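You operate a simulated robot arm through the tools that you are given. There is no shell and no other tool.

You run a simulated robot arm. Do the job below in one go: nothing can be reset, and whatever is moved stays where it is left.

JOB
Switch the hi-fi off and brush the dust off the disc player.
Fine: stop the disc, then power off before you brush; soft brush back in its place. Set down upright: soft brush. What is to be rubbed or washed off counts as gone when no trace of it is left.

It is judged by the outcome, as a careful person would: the job done as asked, and still so three seconds after it is handed in. It fails if anything else is knocked over, pushed out of place, dropped, spilled or broken.

ROBOT AND FRAMES
A 7-joint arm with a three-finger gripper, fixed in place. Base frame: the origin is on the floor under the middle of its stand, x ahead of it, y to its left, z up; the work surface is at about z = 977. Readings come in mm, rad, newtons and seconds.
It reaches about 1342 mm from its shoulder. Its first joint turns from -2.897 to 2.897 rad. Payload 2.69 kg.
Tool frame: the origin (TCP) lies between the finger pads and is the grasp point; the fingertips stand 30 mm ahead of it; z points along the fingers, y is the line along which they close. The gripper opens to 128 mm; its body begins 117 mm behind the TCP.
Orientation is told as [roll, pitch, yaw] about the base's x, y, z axes, in that order, counted from this pose: with the fingers straight down and closing along the base's y, the tool's x points along the base's -x, its y along +y and its z along -z.

CONTROLS
- The arm moves only by the tool servo_tool. Its argument "increments" is one flat list of numbers, 7 for each row, row after row: the shift along the base's x, y, z in mm, then the turn, a rotation vector about the base's x, y, z in rad, then the gripper command, from -1 (fully open) to 1 (shut), values between in proportion. In form: [tx, ty, tz, ax, ay, az, hand, tx, ty, tz, ax, ay, az, hand, ...]. A call has 1 to 20 rows; each row is the pose to reach, as a shift and turn from the pose commanded when the call began. A row lasts 0.2 s, in which the tool goes at most 50 mm and 0.15 rad; a call with a longer step from one row to the next is refused whole, and so is a gripper value outside its range. A pose out of reach is approached as far as the arm can. The call stops where the force on the tool passes 40 N (or 10 N more than at its start, if that is more) or the arm is blocked; 0.2 s more then pass. Each finger travels about 127 mm/s and halts on what it meets, pressing with about 39 N; the grip force reading is that of the motor and also rises with nothing between the fingers. The clock runs only during rows and for 0.2 s after the last one: add rows that repeat a pose to give the fingers time. The reply holds the time, the measured pose of the TCP, the force on the tool along the base axes, the opening and the grip force, in the units named above and with some noise, with the torque about the TCP (base axes, N m) and any sound that the robot's microphone picked up.
- Cameras (640 x 400 px; columns grow to the right, rows downward): "scene" is fixed at [49.9, -499.9, 1527.7]; the picture's right is [0.38, -0.92, 0.00], its down [-0.57, -0.24, -0.79] and it looks along [0.73, 0.30, -0.61] (base axes); focal length 315 px, centre (320, 200). "wrist" rides on the gripper at [58, 54, -131] in the tool frame; the picture's right is [-0.68, 0.74, 0.00], its down [-0.62, -0.57, -0.55] and it looks along [-0.40, -0.37, 0.84] (tool axes); focal length 234 px, centre (320, 200). There is no depth. A picture from a camera that has moved, and an enlarged one, comes with that camera's place and axes in the base frame and with its lens.
- get_image(camera): a new picture of that camera. No time passes.
- slide_trunk(by): moves the trunk up (or, below 0, down) by that many mm; the arm rides with it, the base frame stays. It gives what a move gives, with no picture.
- inspect(camera, box): a new picture of the part [left, top, right, bottom] of that camera's present view, enlarged. No time passes.
- close_job(): hands the job in; it is judged then, once.

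Places have to be worked out from the pictures, the camera data and where the tool is seen. Open the gripper and draw the arm clear of the work before you hand the job in, unless the task says otherwise.

The tools are called after "Call:" as a command line: name --argument value ..., lists and objects as JSON in quotes. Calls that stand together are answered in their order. servo_tool: Moves the arm, as the interface text tells. Its arguments: {"type":"object","properties":{"increments":{"type":"array","items":{"type":"number"}}},"required":["increments"]} The other tools are called the same way: slide_trunk (by) moves the trunk up or down; get_image (camera) takes a picture; inspect (camera, box) takes an enlarged picture of a part of a camera's view; close_job () hands the job in.

At the start:

```text
clock: 0.0
position: [796.2, -116.5, 1222.8]
orientation: [0.001, 0.0, 0.0]
contact_force: [0.1, -0.1, 0.3]
torque: [0.03, -0.02, 0.02]
finger_gap: 127.6
grip_force: 0.0
trunk travel left (down, up): [-150.0, 200.0]
```

scene: 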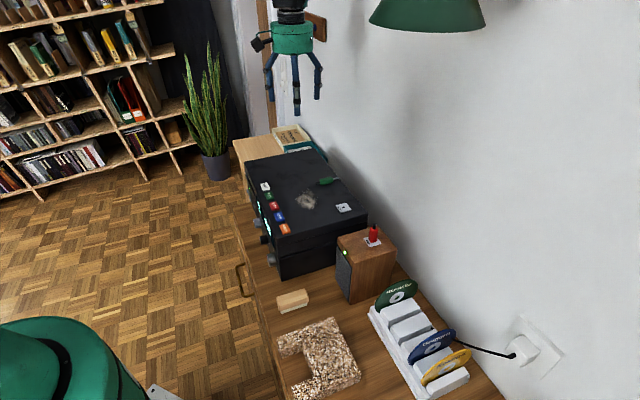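
wrist: 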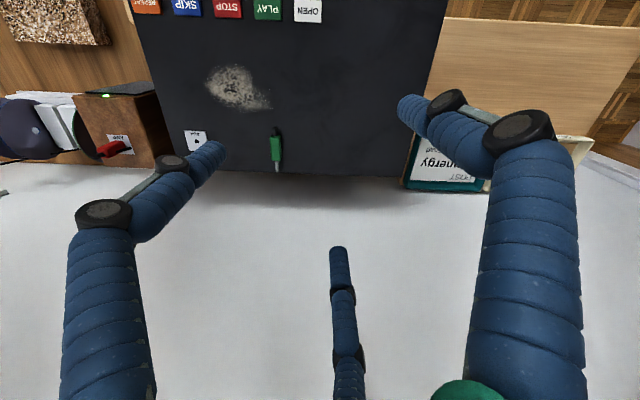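

I start by taking closer looks at the hi-fi, the items around it and the dust.

Call:
inspect --camera "scene" --box '[220, 120, 420, 290]'

Call:
inspect --camera "scene" --box '[260, 210, 480, 400]'

Call:
inspect --camera "wrist" --box '[60, 0, 440, 200]'

```text
2.35 times, centred on (320, 205) of scene
camera zoom: at [49.9, -499.9, 1527.7], right [0.38, -0.92, 0.0], down [-0.57, -0.24, -0.79], along [0.73, 0.3, -0.61], focal length 741 px, centre (320, 188)
```

zoom: 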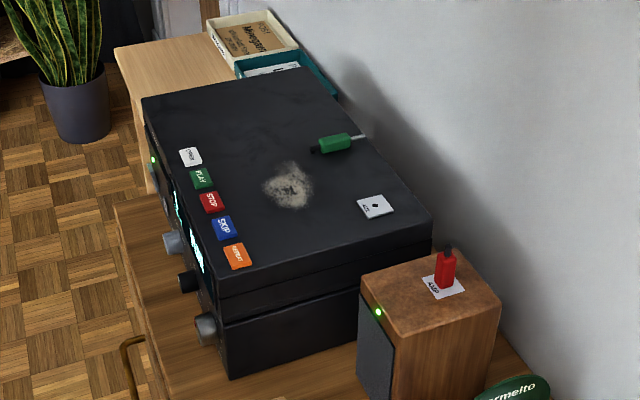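

```text
2.11 times, centred on (370, 305) of scene
camera zoom: at [49.9, -499.9, 1527.7], right [0.38, -0.92, 0.0], down [-0.57, -0.24, -0.79], along [0.73, 0.3, -0.61], focal length 663 px, centre (215, -21)
```

zoom: 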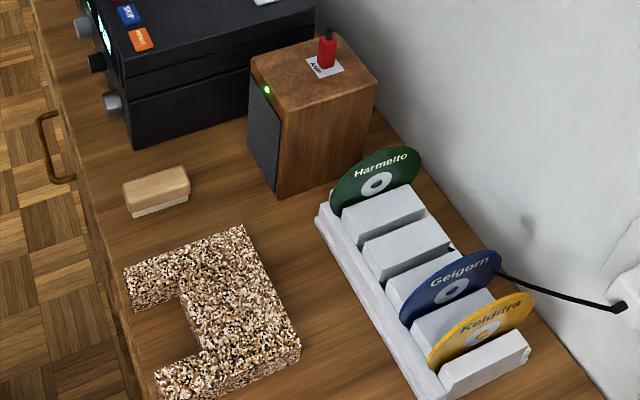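

```text
1.68 times, centred on (250, 100) of wrist
camera zoom: at [737.0, -63.2, 1355.2], right [0.68, 0.74, 0.0], down [0.62, -0.57, 0.55], along [0.4, -0.37, -0.84], focal length 394 px, centre (438, 368)
```

zoom: 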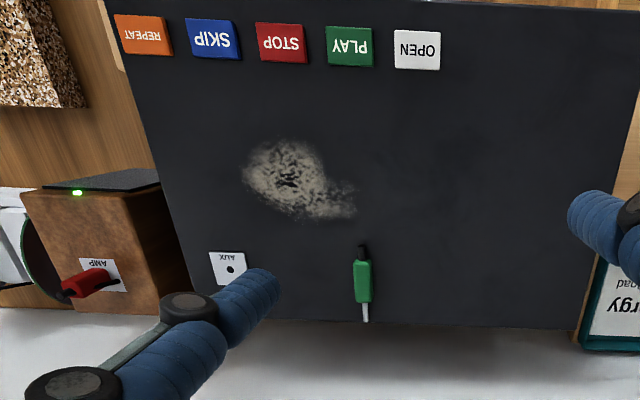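

Comparing the two views, the furniture is turned about 45° to the base. The player's top is near z≈980 and the table near z≈825. I can't see the front panel yet, so I'll move back above the front and tilt the wrist camera towards it.

Call:
servo_tool --increments '[-31, 21, -12, -0.06, -0.064, 0, -1, -62, 42, -25, -0.12, -0.128, 0, -1, -93, 63, -37, -0.18, -0.192, 0, -1, -124, 84, -50, -0.24, -0.256, 0, -1, -155, 106, -62, -0.3, -0.32, 0, -1, -186, 127, -75, -0.36, -0.384, 0, -1, -217, 148, -87, -0.42, -0.448, 0, -1, -248, 169, -100, -0.48, -0.512, 0, -1]'

Call:
get_image --camera "wrist"

Call:
get_image --camera "scene"

```text
clock: 1.8
position: [550.9, 54.9, 1124.6]
orientation: [-0.524, -0.492, 0.136]
contact_force: [0.2, 0.2, -0.1]
torque: [0.01, 0.01, 0.01]
finger_gap: 128.0
grip_force: 0.0
trunk travel left (down, up): [-150.0, 200.0]
```

```text
taken
camera wrist: at [444.3, 153.0, 1173.7], right [0.68, 0.74, -0.01], down [0.21, -0.19, 0.96], along [0.7, -0.65, -0.28], focal length 234 px, centre (320, 200)
```

wrist: 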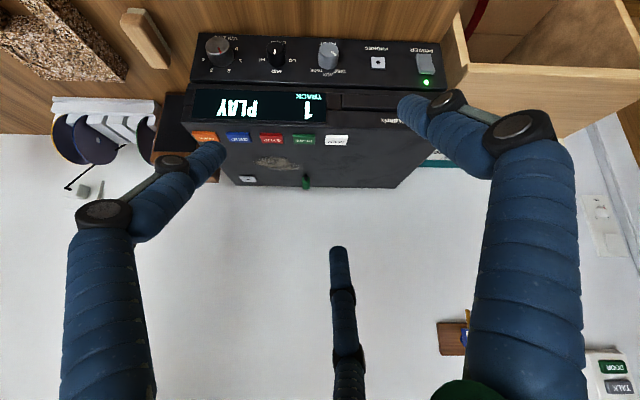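

```text
taken
```

scene: 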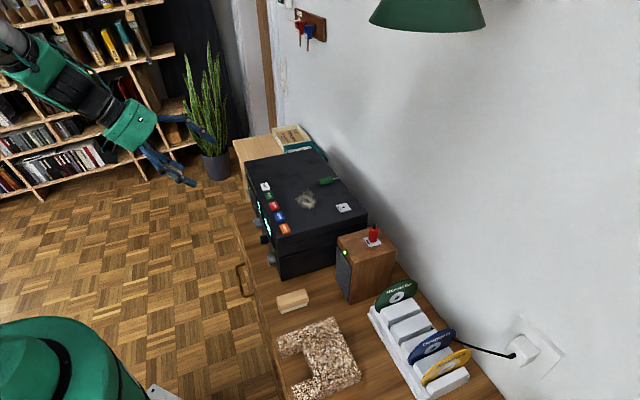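

The front panel is visible, upside down in this view. The display shows PLAY, TRACK 1, and there is a POWER control with a green light on the lower unit. I'll enlarge it.

Call:
inspect --camera "wrist" --box '[180, 30, 320, 120]'

Call:
inspect --camera "wrist" --box '[310, 30, 450, 120]'

Call:
inspect --camera "wrist" --box '[0, 0, 220, 140]'

Call:
inspect --camera "wrist" --box '[180, 110, 440, 200]'

```text
4.44 times, centred on (250, 75) of wrist
camera zoom: at [444.3, 153.0, 1173.7], right [0.68, 0.74, -0.01], down [0.21, -0.19, 0.96], along [0.7, -0.65, -0.28], focal length 1041 px, centre (631, 756)
```

zoom: 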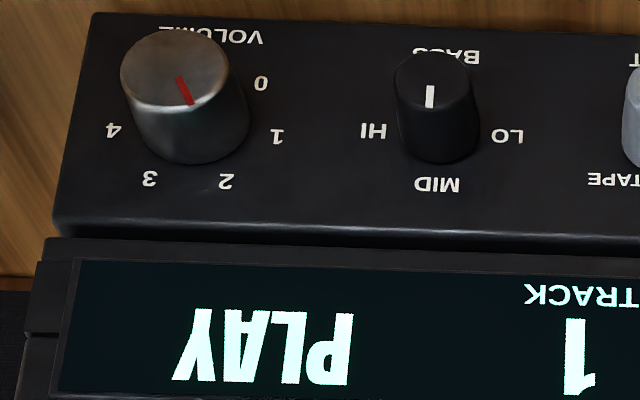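

```text
4.44 times, centred on (380, 75) of wrist
camera zoom: at [444.3, 153.0, 1173.7], right [0.68, 0.74, -0.01], down [0.21, -0.19, 0.96], along [0.7, -0.65, -0.28], focal length 1041 px, centre (53, 756)
```

zoom: 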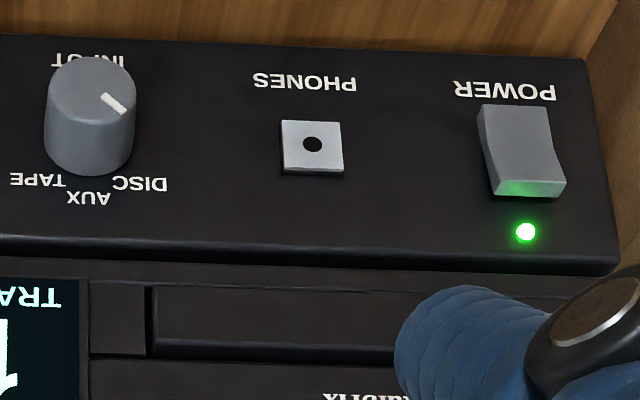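

```text
2.86 times, centred on (110, 70) of wrist
camera zoom: at [444.3, 153.0, 1173.7], right [0.68, 0.74, -0.01], down [0.21, -0.19, 0.96], along [0.7, -0.65, -0.28], focal length 669 px, centre (920, 571)
```

zoom: 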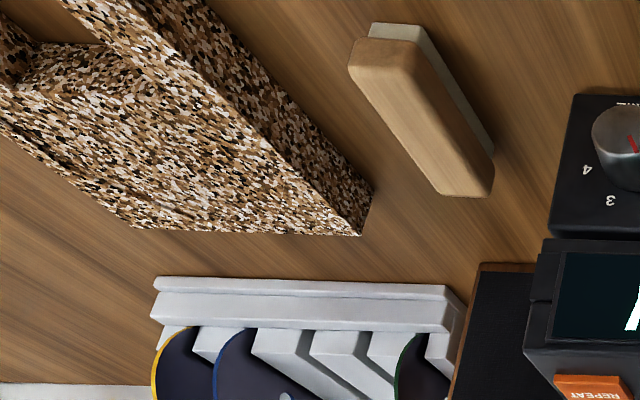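

```text
2.46 times, centred on (310, 155) of wrist
camera zoom: at [444.3, 153.0, 1173.7], right [0.68, 0.74, -0.01], down [0.21, -0.19, 0.96], along [0.7, -0.65, -0.28], focal length 576 px, centre (345, 311)
```

zoom: 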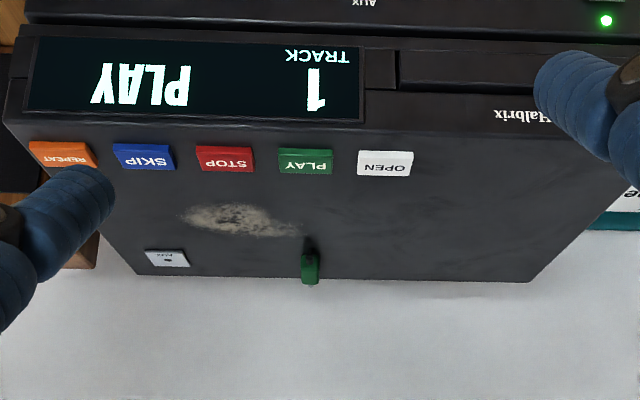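

The POWER rocker is at the far end of the lower unit, with its label below and the light above. Enlarged views stay sharp, so I'll zoom closer on the rocker, the brush, the knobs and the plug.

Call:
inspect --camera "wrist" --box '[405, 45, 445, 70]'

Call:
inspect --camera "scene" --box '[265, 280, 321, 315]'

Call:
inspect --camera "scene" --box '[280, 165, 376, 225]'

Call:
inspect --camera "wrist" --box '[110, 0, 190, 70]'

```text
16.00 times, centred on (425, 58) of wrist
camera zoom: at [444.3, 153.0, 1173.7], right [0.68, 0.74, -0.01], down [0.21, -0.19, 0.96], along [0.7, -0.65, -0.28], focal length 3747 px, centre (-1360, 2480)
```

zoom: 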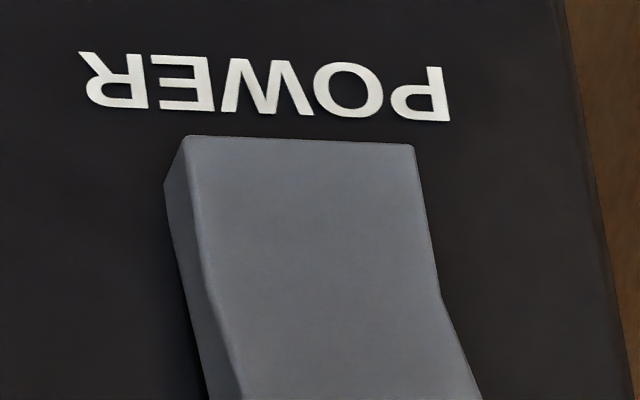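

```text
11.43 times, centred on (293, 298) of scene
camera zoom: at [49.9, -499.9, 1527.7], right [0.38, -0.92, 0.0], down [-0.57, -0.24, -0.79], along [0.73, 0.3, -0.61], focal length 3597 px, centre (629, -914)
```

zoom: 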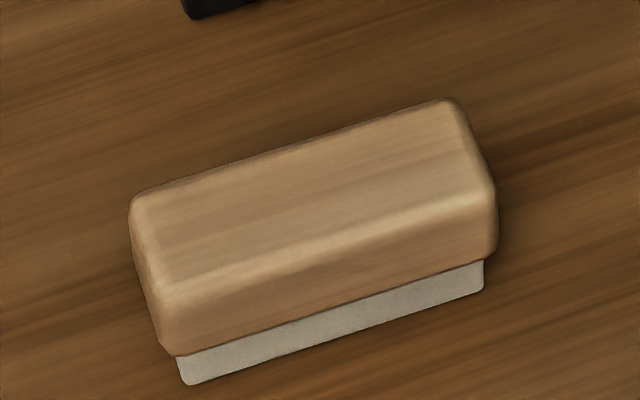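

```text
6.67 times, centred on (328, 195) of scene
camera zoom: at [49.9, -499.9, 1527.7], right [0.38, -0.92, 0.0], down [-0.57, -0.24, -0.79], along [0.73, 0.3, -0.61], focal length 2098 px, centre (267, 233)
```

zoom: 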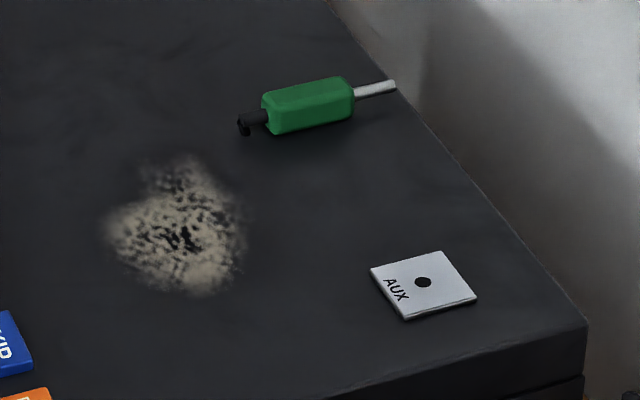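

```text
5.71 times, centred on (150, 35) of wrist
camera zoom: at [444.3, 153.0, 1173.7], right [0.68, 0.74, -0.01], down [0.21, -0.19, 0.96], along [0.7, -0.65, -0.28], focal length 1338 px, centre (1291, 1143)
```

zoom: 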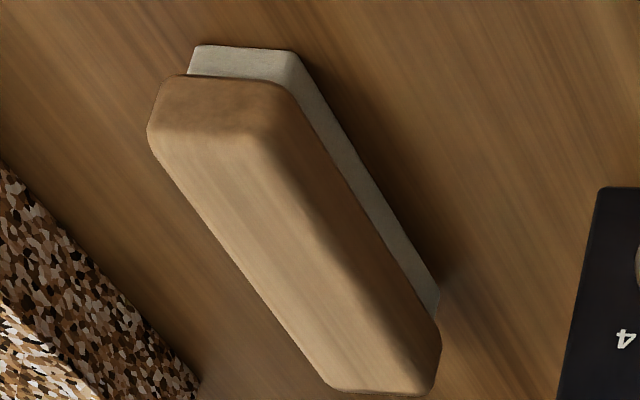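

I'd like the whole rocker in one view to judge which half is pressed in.

Call:
inspect --camera "wrist" --box '[400, 46, 456, 92]'

Call:
inspect --camera "wrist" --box '[440, 0, 640, 140]'

Call:
inspect --camera "scene" --box '[230, 160, 310, 290]'

```text
8.70 times, centred on (428, 69) of wrist
camera zoom: at [444.3, 153.0, 1173.7], right [0.68, 0.74, -0.01], down [0.21, -0.19, 0.96], along [0.7, -0.65, -0.28], focal length 2036 px, centre (-619, 1339)
```

zoom: 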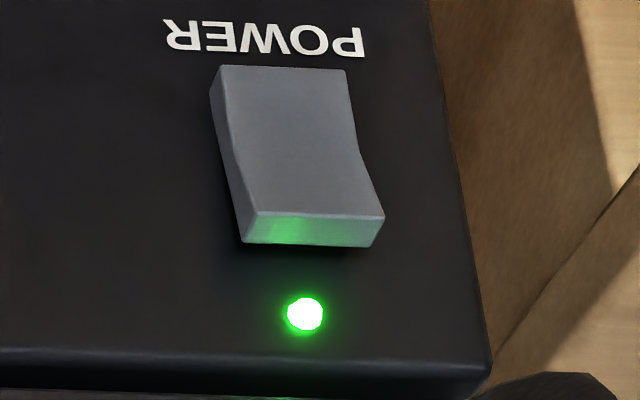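

```text
2.86 times, centred on (540, 70) of wrist
camera zoom: at [444.3, 153.0, 1173.7], right [0.68, 0.74, -0.01], down [0.21, -0.19, 0.96], along [0.7, -0.65, -0.28], focal length 669 px, centre (-309, 571)
```

zoom: 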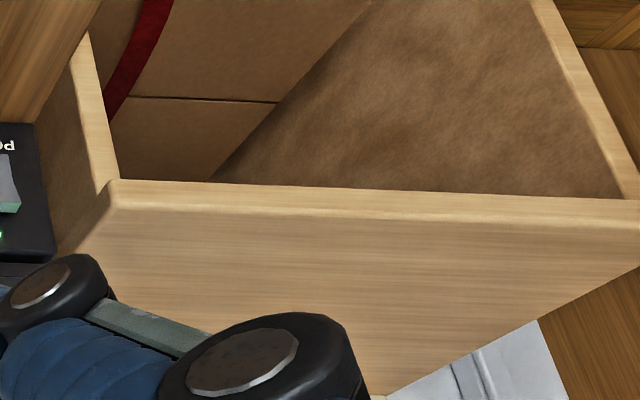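

```text
3.08 times, centred on (270, 225) of scene
camera zoom: at [49.9, -499.9, 1527.7], right [0.38, -0.92, 0.0], down [-0.57, -0.24, -0.79], along [0.73, 0.3, -0.61], focal length 968 px, centre (474, 123)
```

zoom: 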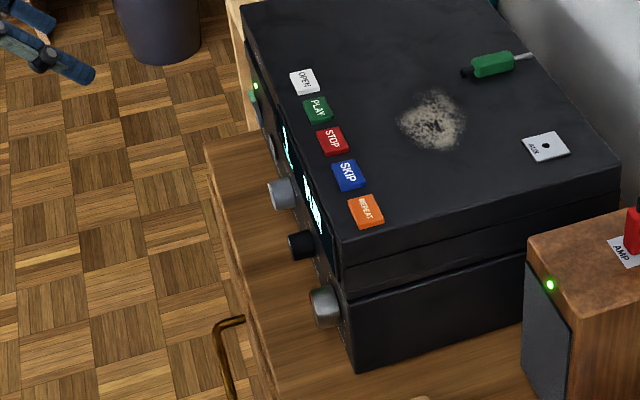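

The upper end of the rocker (by the light) stands proud and the lower end is pressed in. That is the ON position, so OFF means pressing the upper half. First comes STOP, so I return the tool to vertical above the STOP button and close the fingers into a point.

Call:
servo_tool --increments '[10, -22, 0, 0.06, 0.064, 0, 1, 19, -44, 0, 0.12, 0.128, 0, 1, 28, -66, 0, 0.18, 0.192, 0, 1, 38, -88, 0, 0.24, 0.256, 0, 1, 48, -110, 0, 0.3, 0.32, 0, 1, 57, -132, 0, 0.36, 0.384, 0, 1, 66, -154, 0, 0.42, 0.448, 0, 1, 76, -176, 0, 0.48, 0.512, 0, 1, 76, -176, -40, 0.48, 0.512, 0, 1, 76, -176, -40, 0.48, 0.512, 0, 1]'

Call:
get_image --camera "wrist"

Call:
get_image --camera "scene"

```text
clock: 4.0
position: [622.0, -121.7, 1082.4]
orientation: [-0.002, 0.0, 0.0]
contact_force: [0.0, 0.2, 0.3]
torque: [0.03, 0.04, 0.02]
finger_gap: 1.8
grip_force: 31.5
trunk travel left (down, up): [-150.0, 200.0]
```

```text
taken
camera wrist: at [564.2, -68.0, 1214.8], right [0.68, 0.74, 0.0], down [0.62, -0.57, 0.55], along [0.4, -0.37, -0.84], focal length 234 px, centre (320, 200)
```

wrist: 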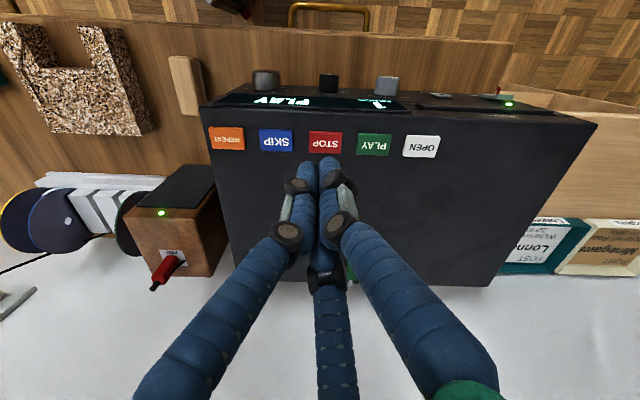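

```text
taken
```

scene: 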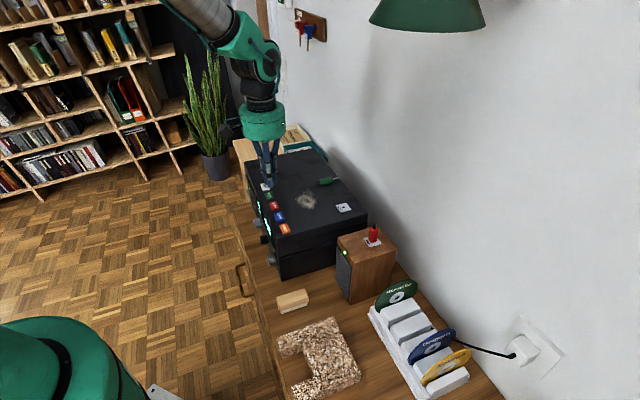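

Both views agree on STOP at about (627, -119, 983), and the closed fingertips are just short of it. I'll centre over it and go down in small steps until it presses.

Call:
servo_tool --increments '[5, 2.5, -20, 0, 0, 0, 1, 5, 2.5, -40, 0, 0, 0, 1, 5, 2.5, -56, 0, 0, 0, 1, 5, 2.5, -60, 0, 0, 0, 1, 5, 2.5, -63, 0, 0, 0, 1, 5, 2.5, -66, 0, 0, 0, 1]'

Call:
get_image --camera "wrist"

```text
clock: 5.4
position: [628.6, -120.9, 1017.7]
orientation: [0.0, -0.001, 0.001]
contact_force: [-0.4, -0.5, -0.7]
torque: [-0.02, 0.01, -0.02]
finger_gap: 2.1
grip_force: 31.5
trunk travel left (down, up): [-150.0, 200.0]
```

```text
taken
camera wrist: at [569.3, -66.7, 1149.0], right [0.68, 0.74, 0.0], down [0.62, -0.57, 0.55], along [0.4, -0.37, -0.84], focal length 234 px, centre (320, 200)
```

wrist: 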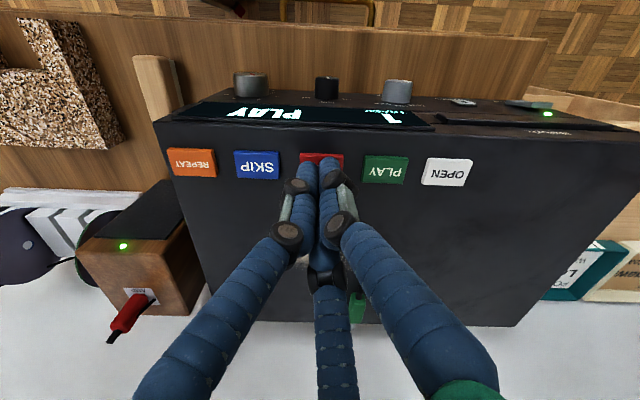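

The fingertips are right over STOP and nothing is touching yet. I keep going down in 2 mm steps.

Call:
servo_tool --increments '[-1, 1, -2, 0, 0, 0, 1, -1, 1, -4, 0, 0, 0, 1, -1, 1, -6, 0, 0, 0, 1]'

Call:
get_image --camera "wrist"

```text
clock: 6.2
position: [626.7, -120.0, 1011.6]
orientation: [0.001, 0.0, 0.0]
contact_force: [-0.3, -0.3, -0.6]
torque: [0.0, -0.01, 0.01]
finger_gap: 2.2
grip_force: 31.2
trunk travel left (down, up): [-150.0, 200.0]
```

```text
taken
camera wrist: at [569.1, -66.2, 1143.0], right [0.68, 0.74, 0.0], down [0.62, -0.57, 0.55], along [0.4, -0.37, -0.84], focal length 234 px, centre (320, 200)
```

wrist: 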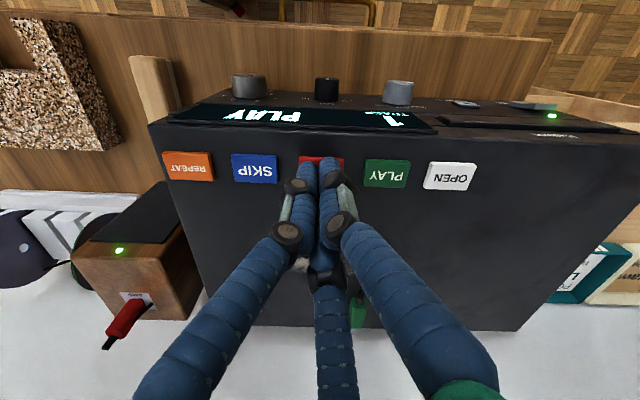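

There is still no contact with the tips at about z≈982, so I continue down.

Call:
servo_tool --increments '[0, 0, -2, 0, 0, 0, 1, 0, 0, -4, 0, 0, 0, 1, 0, 0, -6, 0, 0, 0, 1]'

Call:
get_image --camera "wrist"

```text
clock: 7.0
position: [628.6, -120.2, 1005.3]
orientation: [0.0, -0.003, 0.001]
contact_force: [0.1, 2.0, 5.6]
torque: [0.08, 0.0, -0.01]
finger_gap: 6.0
grip_force: 31.8
trunk travel left (down, up): [-150.0, 200.0]
heard: click
```

```text
taken
camera wrist: at [569.0, -66.5, 1136.8], right [0.68, 0.74, 0.0], down [0.62, -0.57, 0.55], along [0.4, -0.37, -0.84], focal length 234 px, centre (320, 200)
```

wrist: 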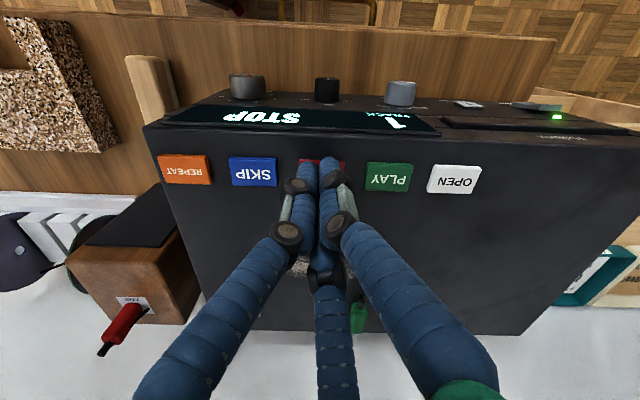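

STOP registered: I heard a click and the display now reads STOP. I lift straight up, then check the area around the power rocker before approaching it.

Call:
servo_tool --increments '[0, 0, 15, 0, 0, 0, 1, 0, 0, 50, 0, 0, 0, 1, 0, 0, 90, 0, 0, 0, 1, 0, 0, 130, 0, 0, 0, 1]'

Call:
get_image --camera "wrist"

Call:
inspect --camera "wrist" --box '[420, 60, 640, 200]'

```text
clock: 8.0
position: [626.6, -121.1, 1135.6]
orientation: [0.001, 0.001, 0.0]
contact_force: [-0.6, -0.2, 0.8]
torque: [0.01, 0.0, 0.0]
finger_gap: 2.0
grip_force: 31.4
trunk travel left (down, up): [-150.0, 200.0]
```

```text
taken
camera wrist: at [567.6, -67.8, 1267.0], right [0.68, 0.74, 0.0], down [0.62, -0.57, 0.55], along [0.4, -0.37, -0.84], focal length 234 px, centre (320, 200)
```

wrist: 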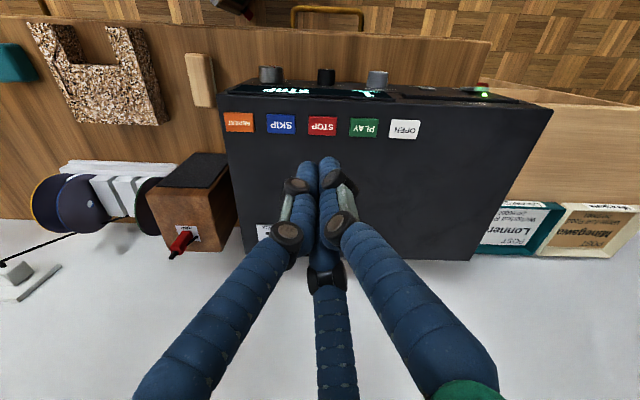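

```text
2.86 times, centred on (530, 130) of wrist
camera zoom: at [567.6, -67.8, 1267.0], right [0.68, 0.74, 0.0], down [0.62, -0.57, 0.55], along [0.4, -0.37, -0.84], focal length 669 px, centre (-280, 400)
```

zoom: 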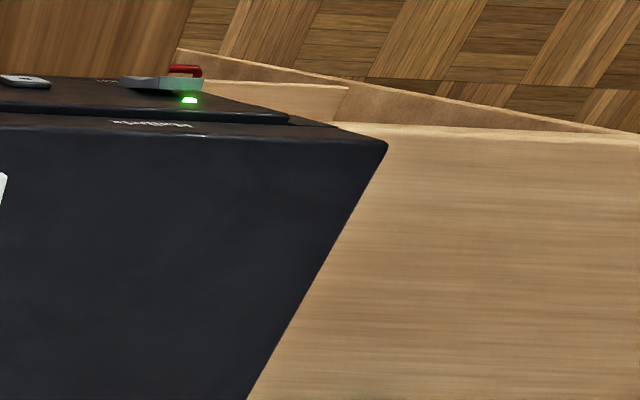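

Something wooden, possibly an open drawer, sticks out near the rocker. I shift sideways at this safe height to see that region squarely.

Call:
servo_tool --increments '[0, 45, 2, 0, 0, 0, 1, 0, 90, 4, 0, 0, 0, 1, 0, 135, 6, 0, 0, 0, 1, 0, 180, 8, 0, 0, 0, 1, 0, 225, 10, 0, 0, 0, 1, 0, 270, 12, 0, 0, 0, 1, 0, 310, 14, 0, 0, 0, 1]'

Call:
get_image --camera "wrist"

Call:
get_image --camera "scene"

```text
clock: 9.6
position: [624.8, 188.3, 1147.6]
orientation: [-0.002, -0.001, 0.001]
contact_force: [-0.6, -0.8, 0.9]
torque: [0.01, 0.0, 0.02]
finger_gap: 2.2
grip_force: 30.9
trunk travel left (down, up): [-150.0, 200.0]
```

```text
taken
camera wrist: at [566.3, 242.0, 1278.4], right [0.68, 0.74, 0.0], down [0.62, -0.57, 0.55], along [0.4, -0.37, -0.84], focal length 234 px, centre (320, 200)
```

wrist: 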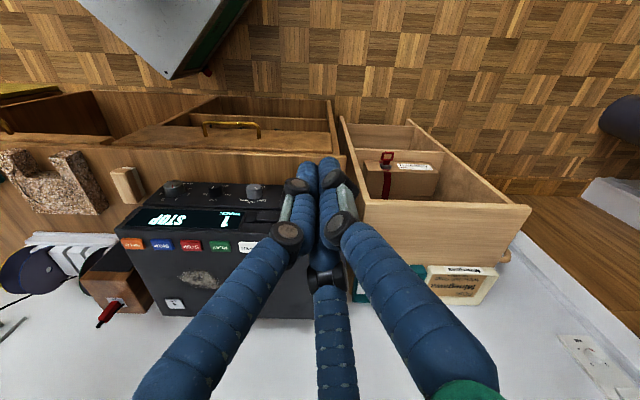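

```text
taken
```

scene: 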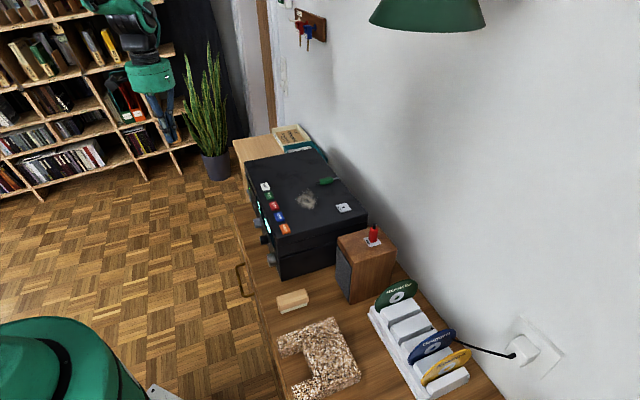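

The light wooden piece is an open-fronted shelf standing level with the amplifier's front, so the space before the rocker is clear. I put the rocker's upper half near (773, 78, 868). I'll tilt the tool about 70° towards the panel while coming down in front of it.

Call:
servo_tool --increments '[8.5, -4.3, -10, -0.0943, -0.0943, 0, 1, 17, -8.6, -20, -0.1886, -0.1886, 0, 1, 25.5, -12.9, -40, -0.2829, -0.2829, 0, 1, 34, -17.2, -60, -0.3772, -0.3772, 0, 1, 42.5, -21.5, -80, -0.4715, -0.4715, 0, 1, 51, -25.8, -100, -0.5658, -0.5658, 0, 1, 59.5, -30.1, -115, -0.6601, -0.6601, 0, 1, 68, -34.4, -130, -0.7544, -0.7544, 0, 1, 76.5, -38.4, -147, -0.8487, -0.8487, 0, 1]'

Call:
get_image --camera "wrist"

Call:
get_image --camera "scene"

```text
clock: 11.6
position: [703.0, 152.2, 1004.0]
orientation: [-1.069, -0.722, 0.44]
contact_force: [0.5, 0.4, 0.8]
torque: [0.05, 0.02, -0.02]
finger_gap: 2.1
grip_force: 31.7
trunk travel left (down, up): [-150.0, 200.0]
```

```text
taken
camera wrist: at [593.6, 256.9, 977.1], right [0.7, 0.72, -0.04], down [-0.13, 0.17, 0.98], along [0.71, -0.67, 0.21], focal length 234 px, centre (320, 200)
```

wrist: 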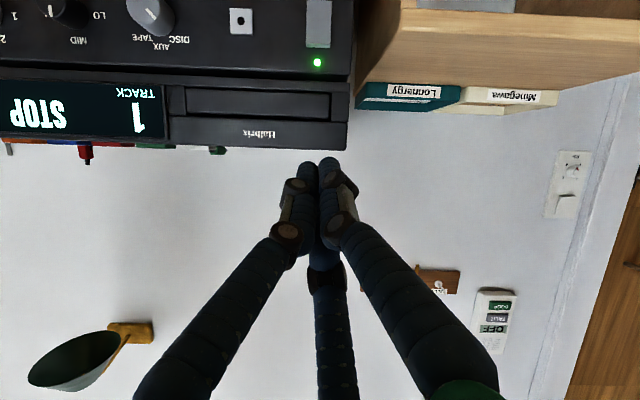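

```text
taken
```

scene: 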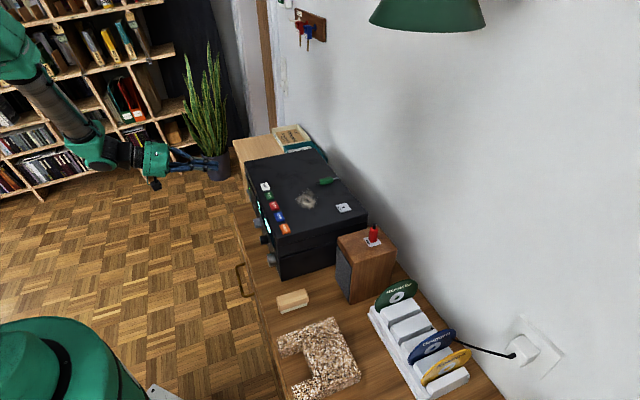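

The tilt worked, and the light and rocker line up within about 4 mm of the finger plane. I descend in front of the panel with a small sideways correction.

Call:
servo_tool --increments '[-2.8, -2.8, -35, 0, 0, 0, 1, -2.8, -2.8, -70, 0, 0, 0, 1, -2.8, -2.8, -100, 0, 0, 0, 1, -2.8, -2.8, -125, 0, 0, 0, 1]'

Call:
get_image --camera "wrist"

Call:
get_image --camera "scene"

```text
clock: 12.6
position: [701.5, 149.5, 878.4]
orientation: [-1.068, -0.721, 0.438]
contact_force: [0.6, 0.2, 0.5]
torque: [-0.03, 0.01, -0.04]
finger_gap: 2.3
grip_force: 31.1
trunk travel left (down, up): [-150.0, 200.0]
```

```text
taken
camera wrist: at [592.7, 254.4, 852.6], right [0.7, 0.72, -0.04], down [-0.12, 0.17, 0.98], along [0.71, -0.67, 0.21], focal length 234 px, centre (320, 200)
```

wrist: 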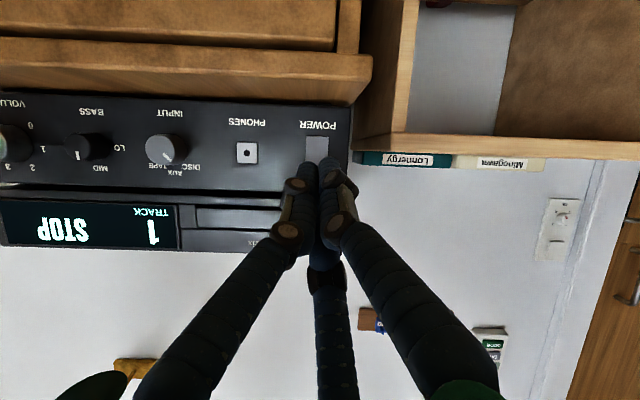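

```text
taken
```

scene: 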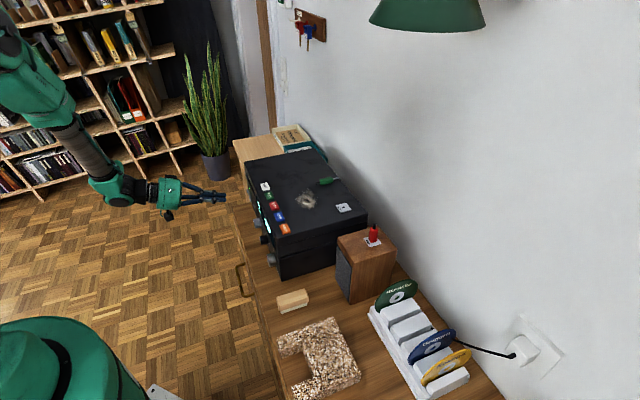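

The tips are level with the rocker's upper half and the panel is about 70 mm ahead. I advance 60 mm straight towards the panel.

Call:
servo_tool --increments '[14, -14, 0, 0, 0, 0, 1, 28, -28, 0, 0, 0, 0, 1, 38, -38, 0, 0, 0, 0, 1, 42.4, -42.4, 0, 0, 0, 0, 1]'

Call:
get_image --camera "wrist"

Call:
inspect --camera "wrist" --box '[260, 90, 380, 190]'

```text
clock: 13.6
position: [742.7, 106.7, 878.1]
orientation: [-1.068, -0.719, 0.438]
contact_force: [0.1, -0.3, 0.3]
torque: [0.01, -0.01, 0.0]
finger_gap: 2.1
grip_force: 31.1
trunk travel left (down, up): [-150.0, 200.0]
```

```text
taken
camera wrist: at [632.9, 211.2, 852.4], right [0.7, 0.72, -0.04], down [-0.12, 0.17, 0.98], along [0.71, -0.68, 0.21], focal length 234 px, centre (320, 200)
```

wrist: 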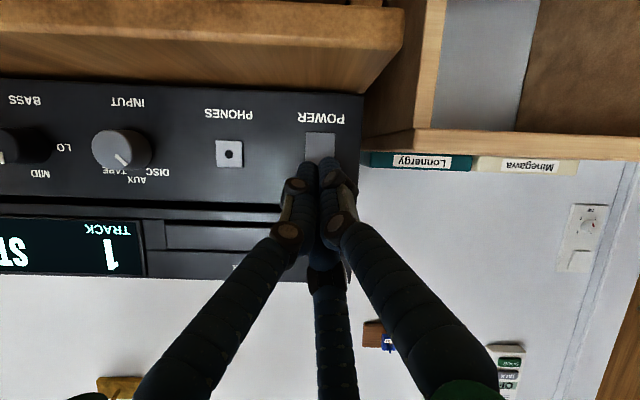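

```text
4.00 times, centred on (320, 140) of wrist
camera zoom: at [632.9, 211.2, 852.4], right [0.7, 0.72, -0.04], down [-0.12, 0.17, 0.98], along [0.71, -0.68, 0.21], focal length 937 px, centre (320, 440)
```

zoom: 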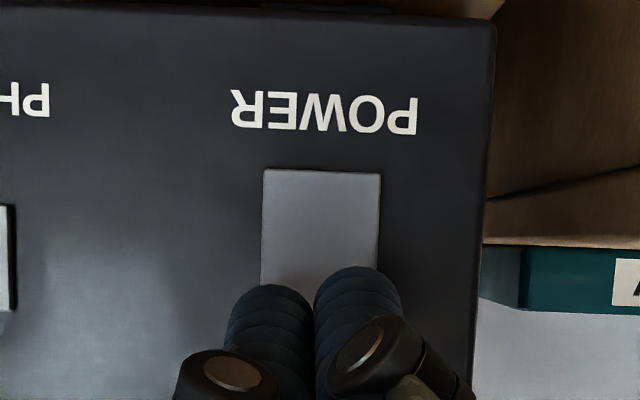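

The alignment is good, with the tips covering the rocker's upper half. I push forward in 2 mm steps until it flips.

Call:
servo_tool --increments '[1.4, -1.4, 0, 0, 0, 0, 1, 2.8, -2.8, 0, 0, 0, 0, 1, 4.2, -4.2, 0, 0, 0, 0, 1, 5.6, -5.6, 0, 0, 0, 0, 1, 7, -7, 0, 0, 0, 0, 1, 8.4, -8.4, 0, 0, 0, 0, 1]'

Call:
get_image --camera "wrist"

```text
clock: 15.0
position: [752.9, 97.3, 877.1]
orientation: [-1.069, -0.719, 0.439]
contact_force: [-0.2, 1.1, 0.1]
torque: [0.0, -0.01, 0.0]
finger_gap: 2.0
grip_force: 31.1
trunk travel left (down, up): [-150.0, 200.0]
```

```text
taken
camera wrist: at [642.6, 201.7, 851.8], right [0.7, 0.72, -0.04], down [-0.12, 0.17, 0.98], along [0.71, -0.67, 0.21], focal length 234 px, centre (320, 200)
```

wrist: 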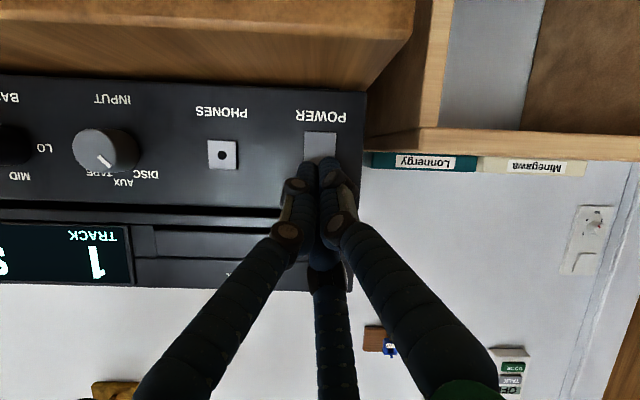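

Only about 1 N so far, so the tips are just reaching it. I continue in small steps.

Call:
servo_tool --increments '[1.4, -1.4, 0, 0, 0, 0, 1, 2.8, -2.8, 0, 0, 0, 0, 1, 4.2, -4.2, 0, 0, 0, 0, 1]'

Call:
get_image --camera "wrist"

```text
clock: 15.8
position: [755.7, 94.2, 878.5]
orientation: [-1.07, -0.716, 0.439]
contact_force: [-28.2, 22.7, 1.8]
torque: [-0.01, -0.06, 0.24]
finger_gap: 2.2
grip_force: 31.5
trunk travel left (down, up): [-150.0, 200.0]
```

```text
taken
camera wrist: at [645.3, 198.5, 852.2], right [0.69, 0.72, -0.04], down [-0.12, 0.17, 0.98], along [0.71, -0.67, 0.21], focal length 234 px, centre (320, 200)
```

wrist: 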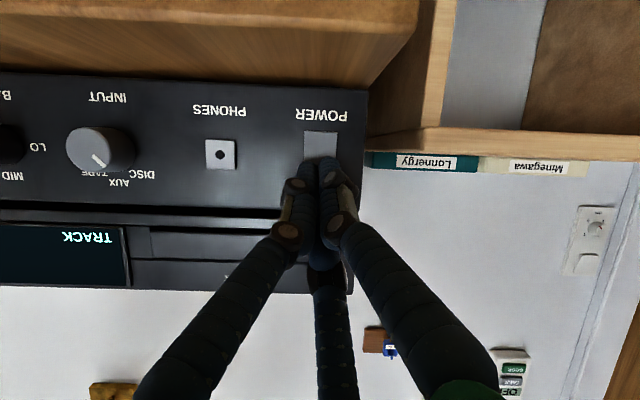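

Force reached about 36 N and the lit digit has gone from the display. I back off and check whether the power light is out.

Call:
servo_tool --increments '[-4.2, 4.2, 0, 0, 0, 0, 1, -20, 20, 0, 0, 0, 0, 1, -45, 45, 0, 0, 0, 0, 1, -75, 75, 0, 0, 0, 0, 1]'

Call:
get_image --camera "wrist"

Call:
inspect --camera "scene" --box '[230, 140, 410, 290]'

```text
clock: 16.8
position: [682.4, 169.7, 877.8]
orientation: [-1.069, -0.718, 0.439]
contact_force: [0.7, 0.0, 0.0]
torque: [0.01, 0.0, -0.03]
finger_gap: 2.2
grip_force: 31.4
trunk travel left (down, up): [-150.0, 200.0]
```

```text
taken
camera wrist: at [573.4, 274.4, 852.1], right [0.7, 0.72, -0.04], down [-0.12, 0.17, 0.98], along [0.71, -0.68, 0.21], focal length 234 px, centre (320, 200)
```

wrist: 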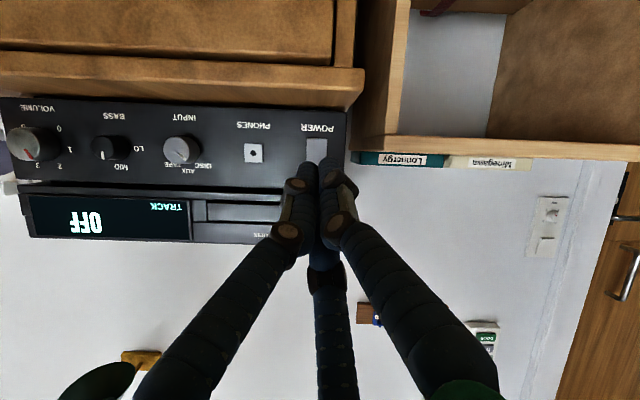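

```text
2.67 times, centred on (320, 215) of scene
camera zoom: at [49.9, -499.9, 1527.7], right [0.38, -0.92, 0.0], down [-0.57, -0.24, -0.79], along [0.73, 0.3, -0.61], focal length 839 px, centre (320, 160)
```

zoom: 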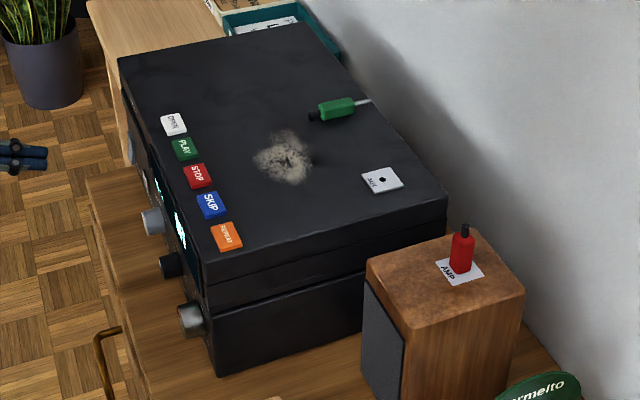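

The display now reads OFF and the speaker light is out, so the hi-fi was stopped and then powered down. Next is the brush. I retreat, bring the tool upright and move over to look down at the brush.

Call:
servo_tool --increments '[-14, -4, 28, 0.0943, 0.0943, 0, 1, -28, -12, 56, 0.1886, 0.1886, 0, 1, -42, -24, 84, 0.2829, 0.2829, 0, 1, -56, -38, 112, 0.3772, 0.3772, 0, 1, -70, -52, 140, 0.4715, 0.4715, 0, 1, -84, -66, 170, 0.5658, 0.5658, 0, 1, -98, -80, 200, 0.6601, 0.6601, 0, 1, -112, -95, 228, 0.7544, 0.7544, 0, 1, -122, -109, 253, 0.8487, 0.8487, 0, 1]'

Call:
servo_tool --increments '[-15, -38, -10, 0, 0, -0.131, 1, -30, -76, -20, 0, 0, -0.262, 1, -45, -114, -35, 0, 0, -0.393, 1, -62, -152, -50, 0, 0, -0.524, 1, -78, -190, -65, 0, 0, -0.655, 1, -95, -229, -80, 0, 0, -0.785, 1]'

Call:
get_image --camera "wrist"

Call:
get_image --camera "scene"

```text
clock: 18.8
position: [558.4, 57.9, 1131.0]
orientation: [0.002, 0.0, 0.002]
contact_force: [0.8, -0.8, 0.1]
torque: [0.0, 0.0, -0.01]
finger_gap: 1.9
grip_force: 31.2
trunk travel left (down, up): [-150.0, 200.0]
```

```text
clock: 20.2
position: [466.1, -169.5, 1052.9]
orientation: [0.0, 0.0, -0.787]
contact_force: [0.2, -1.1, -0.6]
torque: [-0.02, 0.0, 0.0]
finger_gap: 2.0
grip_force: 31.6
trunk travel left (down, up): [-150.0, 200.0]
```

```text
taken
camera wrist: at [461.7, -89.7, 1183.5], right [1.0, 0.04, 0.0], down [0.03, -0.84, 0.55], along [0.02, -0.55, -0.84], focal length 234 px, centre (320, 200)
```

wrist: 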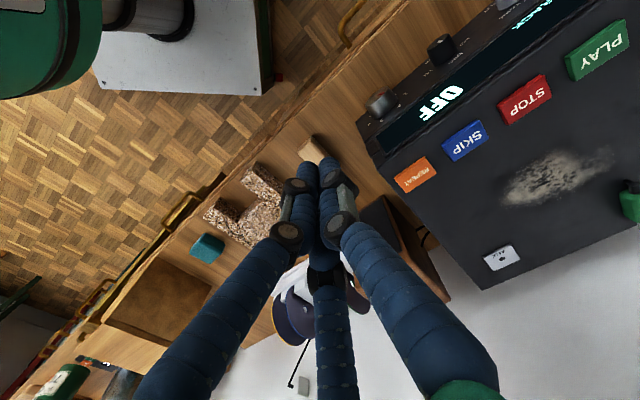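

```text
taken
```

scene: 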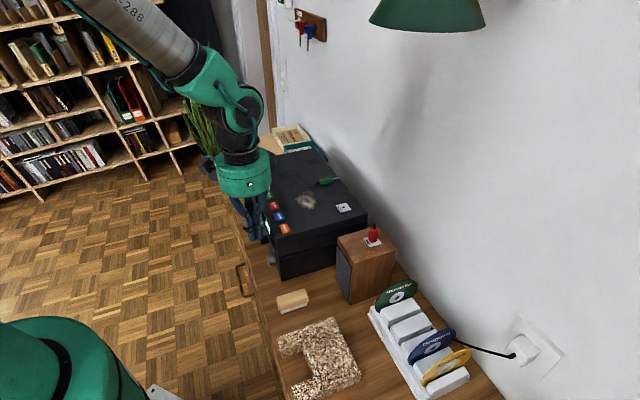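

The closed fingers block the view of the brush. I open the hand at this safe height and move a little to get a clear look down at the brush, the cork and the speaker.

Call:
servo_tool --increments '[0, 0, 0, 0, 0, 0, -1, 0, 20, 0, 0, 0, 0, -1, 0, 30, 0, 0, 0, 0, -1]'

Call:
get_image --camera "wrist"

Call:
inspect --camera "wrist" --box '[180, 80, 420, 230]'

Call:
inspect --camera "wrist" --box '[270, 115, 350, 165]'

```text
clock: 21.0
position: [463.8, -138.6, 1051.0]
orientation: [-0.001, -0.001, -0.784]
contact_force: [0.6, 0.1, 0.7]
torque: [0.0, 0.02, 0.01]
finger_gap: 127.7
grip_force: 0.0
trunk travel left (down, up): [-150.0, 200.0]
```

```text
taken
camera wrist: at [460.1, -58.9, 1182.5], right [1.0, 0.04, 0.0], down [0.04, -0.84, 0.55], along [0.02, -0.55, -0.84], focal length 234 px, centre (320, 200)
```

wrist: 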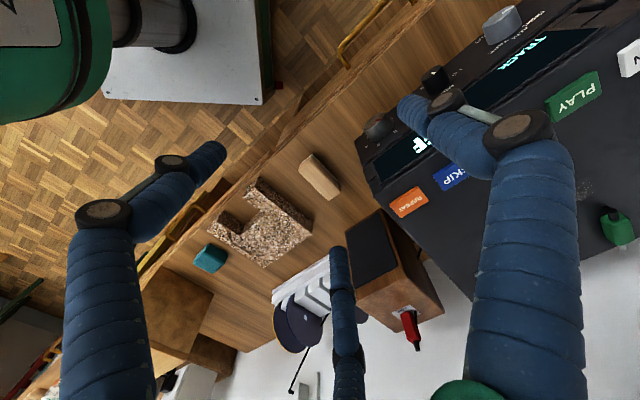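

```text
2.67 times, centred on (300, 155) of wrist
camera zoom: at [460.1, -58.9, 1182.5], right [1.0, 0.04, 0.0], down [0.04, -0.84, 0.55], along [0.02, -0.55, -0.84], focal length 624 px, centre (373, 320)
```

zoom: 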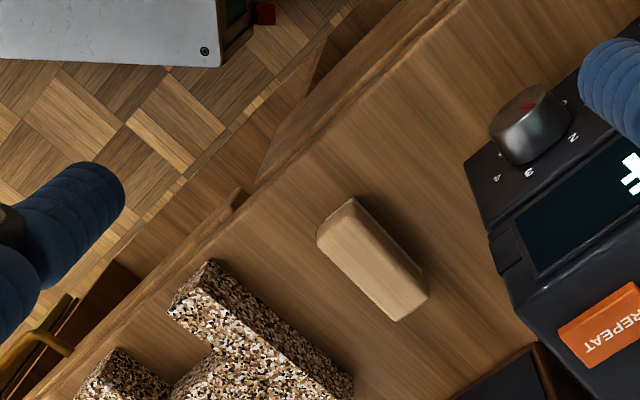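

```text
8.00 times, centred on (310, 140) of wrist
camera zoom: at [460.1, -58.9, 1182.5], right [1.0, 0.04, 0.0], down [0.04, -0.84, 0.55], along [0.02, -0.55, -0.84], focal length 1873 px, centre (400, 680)
```

zoom: 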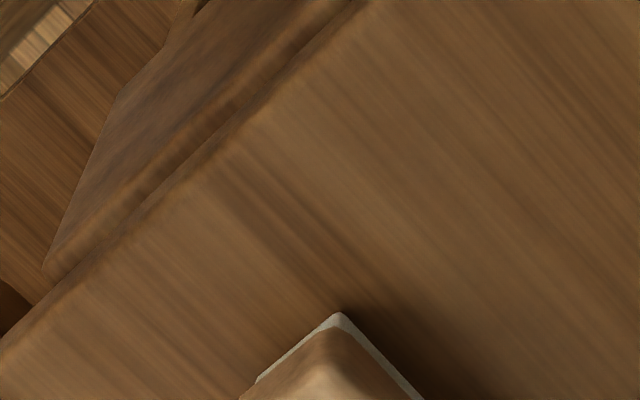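

The amplifier's corner is only about 60 mm from the brush's right side. A single finger opened towards it could hit it, so I want the hand turned half round. The single finger then faces the cork and the pair faces the amplifier. I'll rotate at a safe height and check that the wrist can reach that angle.

Call:
servo_tool --increments '[0, -5, 5, 0, 0, 0.14, -0.25, 0, -10, 10, 0, 0, 0.28, -0.25, 0, -15, 15, 0, 0, 0.42, -0.25, 0, -20, 20, 0, 0, 0.56, -0.25, 0, -25, 20, 0, 0, 0.7, -0.25, 0, -30, 20, 0, 0, 0.84, -0.25, 0, -35, 20, 0, 0, 0.98, -0.25, 0, -40, 20, 0, 0, 1.12, -0.25, 0, -45, 20, 0, 0, 1.26, -0.25, 0, -50, 20, 0, 0, 1.4, -0.25, 0, -55, 20, 0, 0, 1.54, -0.25]'

```text
clock: 23.4
position: [466.1, -194.3, 1070.7]
orientation: [-0.001, -0.001, 0.758]
contact_force: [0.0, -0.7, -0.5]
torque: [0.02, -0.02, 0.02]
finger_gap: 80.0
grip_force: 0.1
trunk travel left (down, up): [-150.0, 200.0]
```

The rotation is working and the opening is 80 mm. I'll turn the remaining ~1.53 rad to reach yaw ≈ 2.286.

Call:
servo_tool --increments '[0, -8, 0, 0, 0, 0.14, -0.25, 0, -16, 0, 0, 0, 0.28, -0.25, 0, -24, 0, 0, 0, 0.42, -0.25, 0, -32, 0, 0, 0, 0.56, -0.25, 0, -40, 0, 0, 0, 0.7, -0.25, 0, -48, 0, 0, 0, 0.84, -0.25, 0, -50, 0, 0, 0, 0.98, -0.25, 0, -50, 0, 0, 0, 1.12, -0.25, 0, -50, 0, 0, 0, 1.26, -0.25, 0, -50, 0, 0, 0, 1.4, -0.25, 0, -50, 0, 0, 0, 1.53, -0.25]'

Call:
get_image --camera "wrist"

Call:
get_image --camera "scene"

```text
clock: 25.8
position: [463.1, -243.5, 1071.0]
orientation: [0.001, 0.0, 2.287]
contact_force: [-0.1, -0.4, -0.2]
torque: [-0.01, -0.01, -0.01]
finger_gap: 80.0
grip_force: 0.1
trunk travel left (down, up): [-150.0, 200.0]
```

```text
taken
camera wrist: at [461.4, -324.0, 1202.4], right [-1.0, 0.03, 0.0], down [0.02, 0.84, 0.55], along [0.01, 0.55, -0.84], focal length 234 px, centre (320, 200)
```

wrist: 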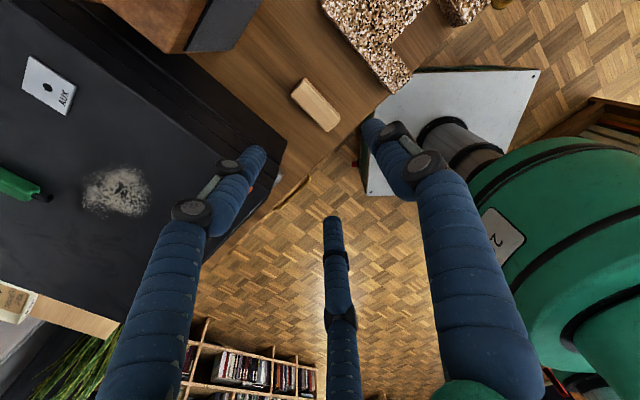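

```text
taken
```

scene: 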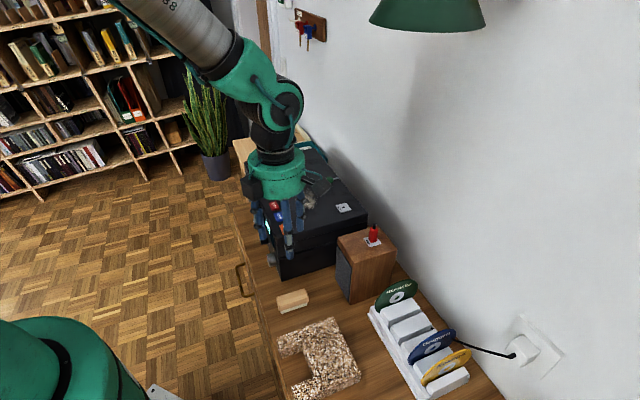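

The hand now faces the other way. The brush sits at the upper middle of the wrist view, so I'll enlarge it to place it precisely.

Call:
inspect --camera "wrist" --box '[256, 60, 384, 140]'

Call:
inspect --camera "wrist" --box '[60, 0, 440, 220]'

```text
5.00 times, centred on (320, 100) of wrist
camera zoom: at [461.4, -324.0, 1202.4], right [-1.0, 0.03, 0.0], down [0.02, 0.84, 0.55], along [0.01, 0.55, -0.84], focal length 1171 px, centre (320, 700)
```

zoom: 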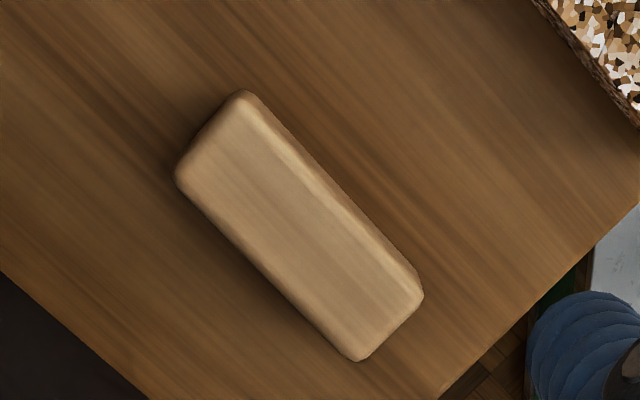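

```text
1.68 times, centred on (250, 110) of wrist
camera zoom: at [461.4, -324.0, 1202.4], right [-1.0, 0.03, 0.0], down [0.02, 0.84, 0.55], along [0.01, 0.55, -0.84], focal length 394 px, centre (438, 352)
```

zoom: 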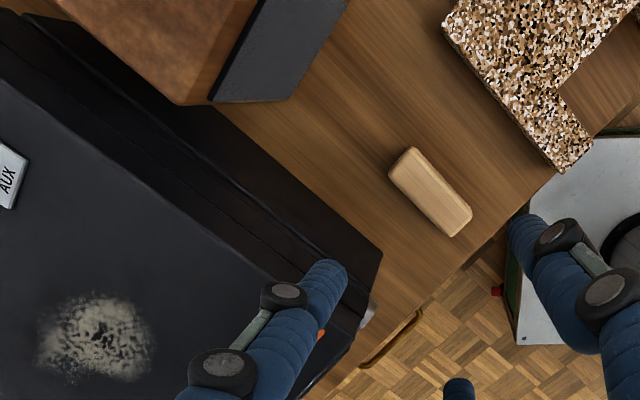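

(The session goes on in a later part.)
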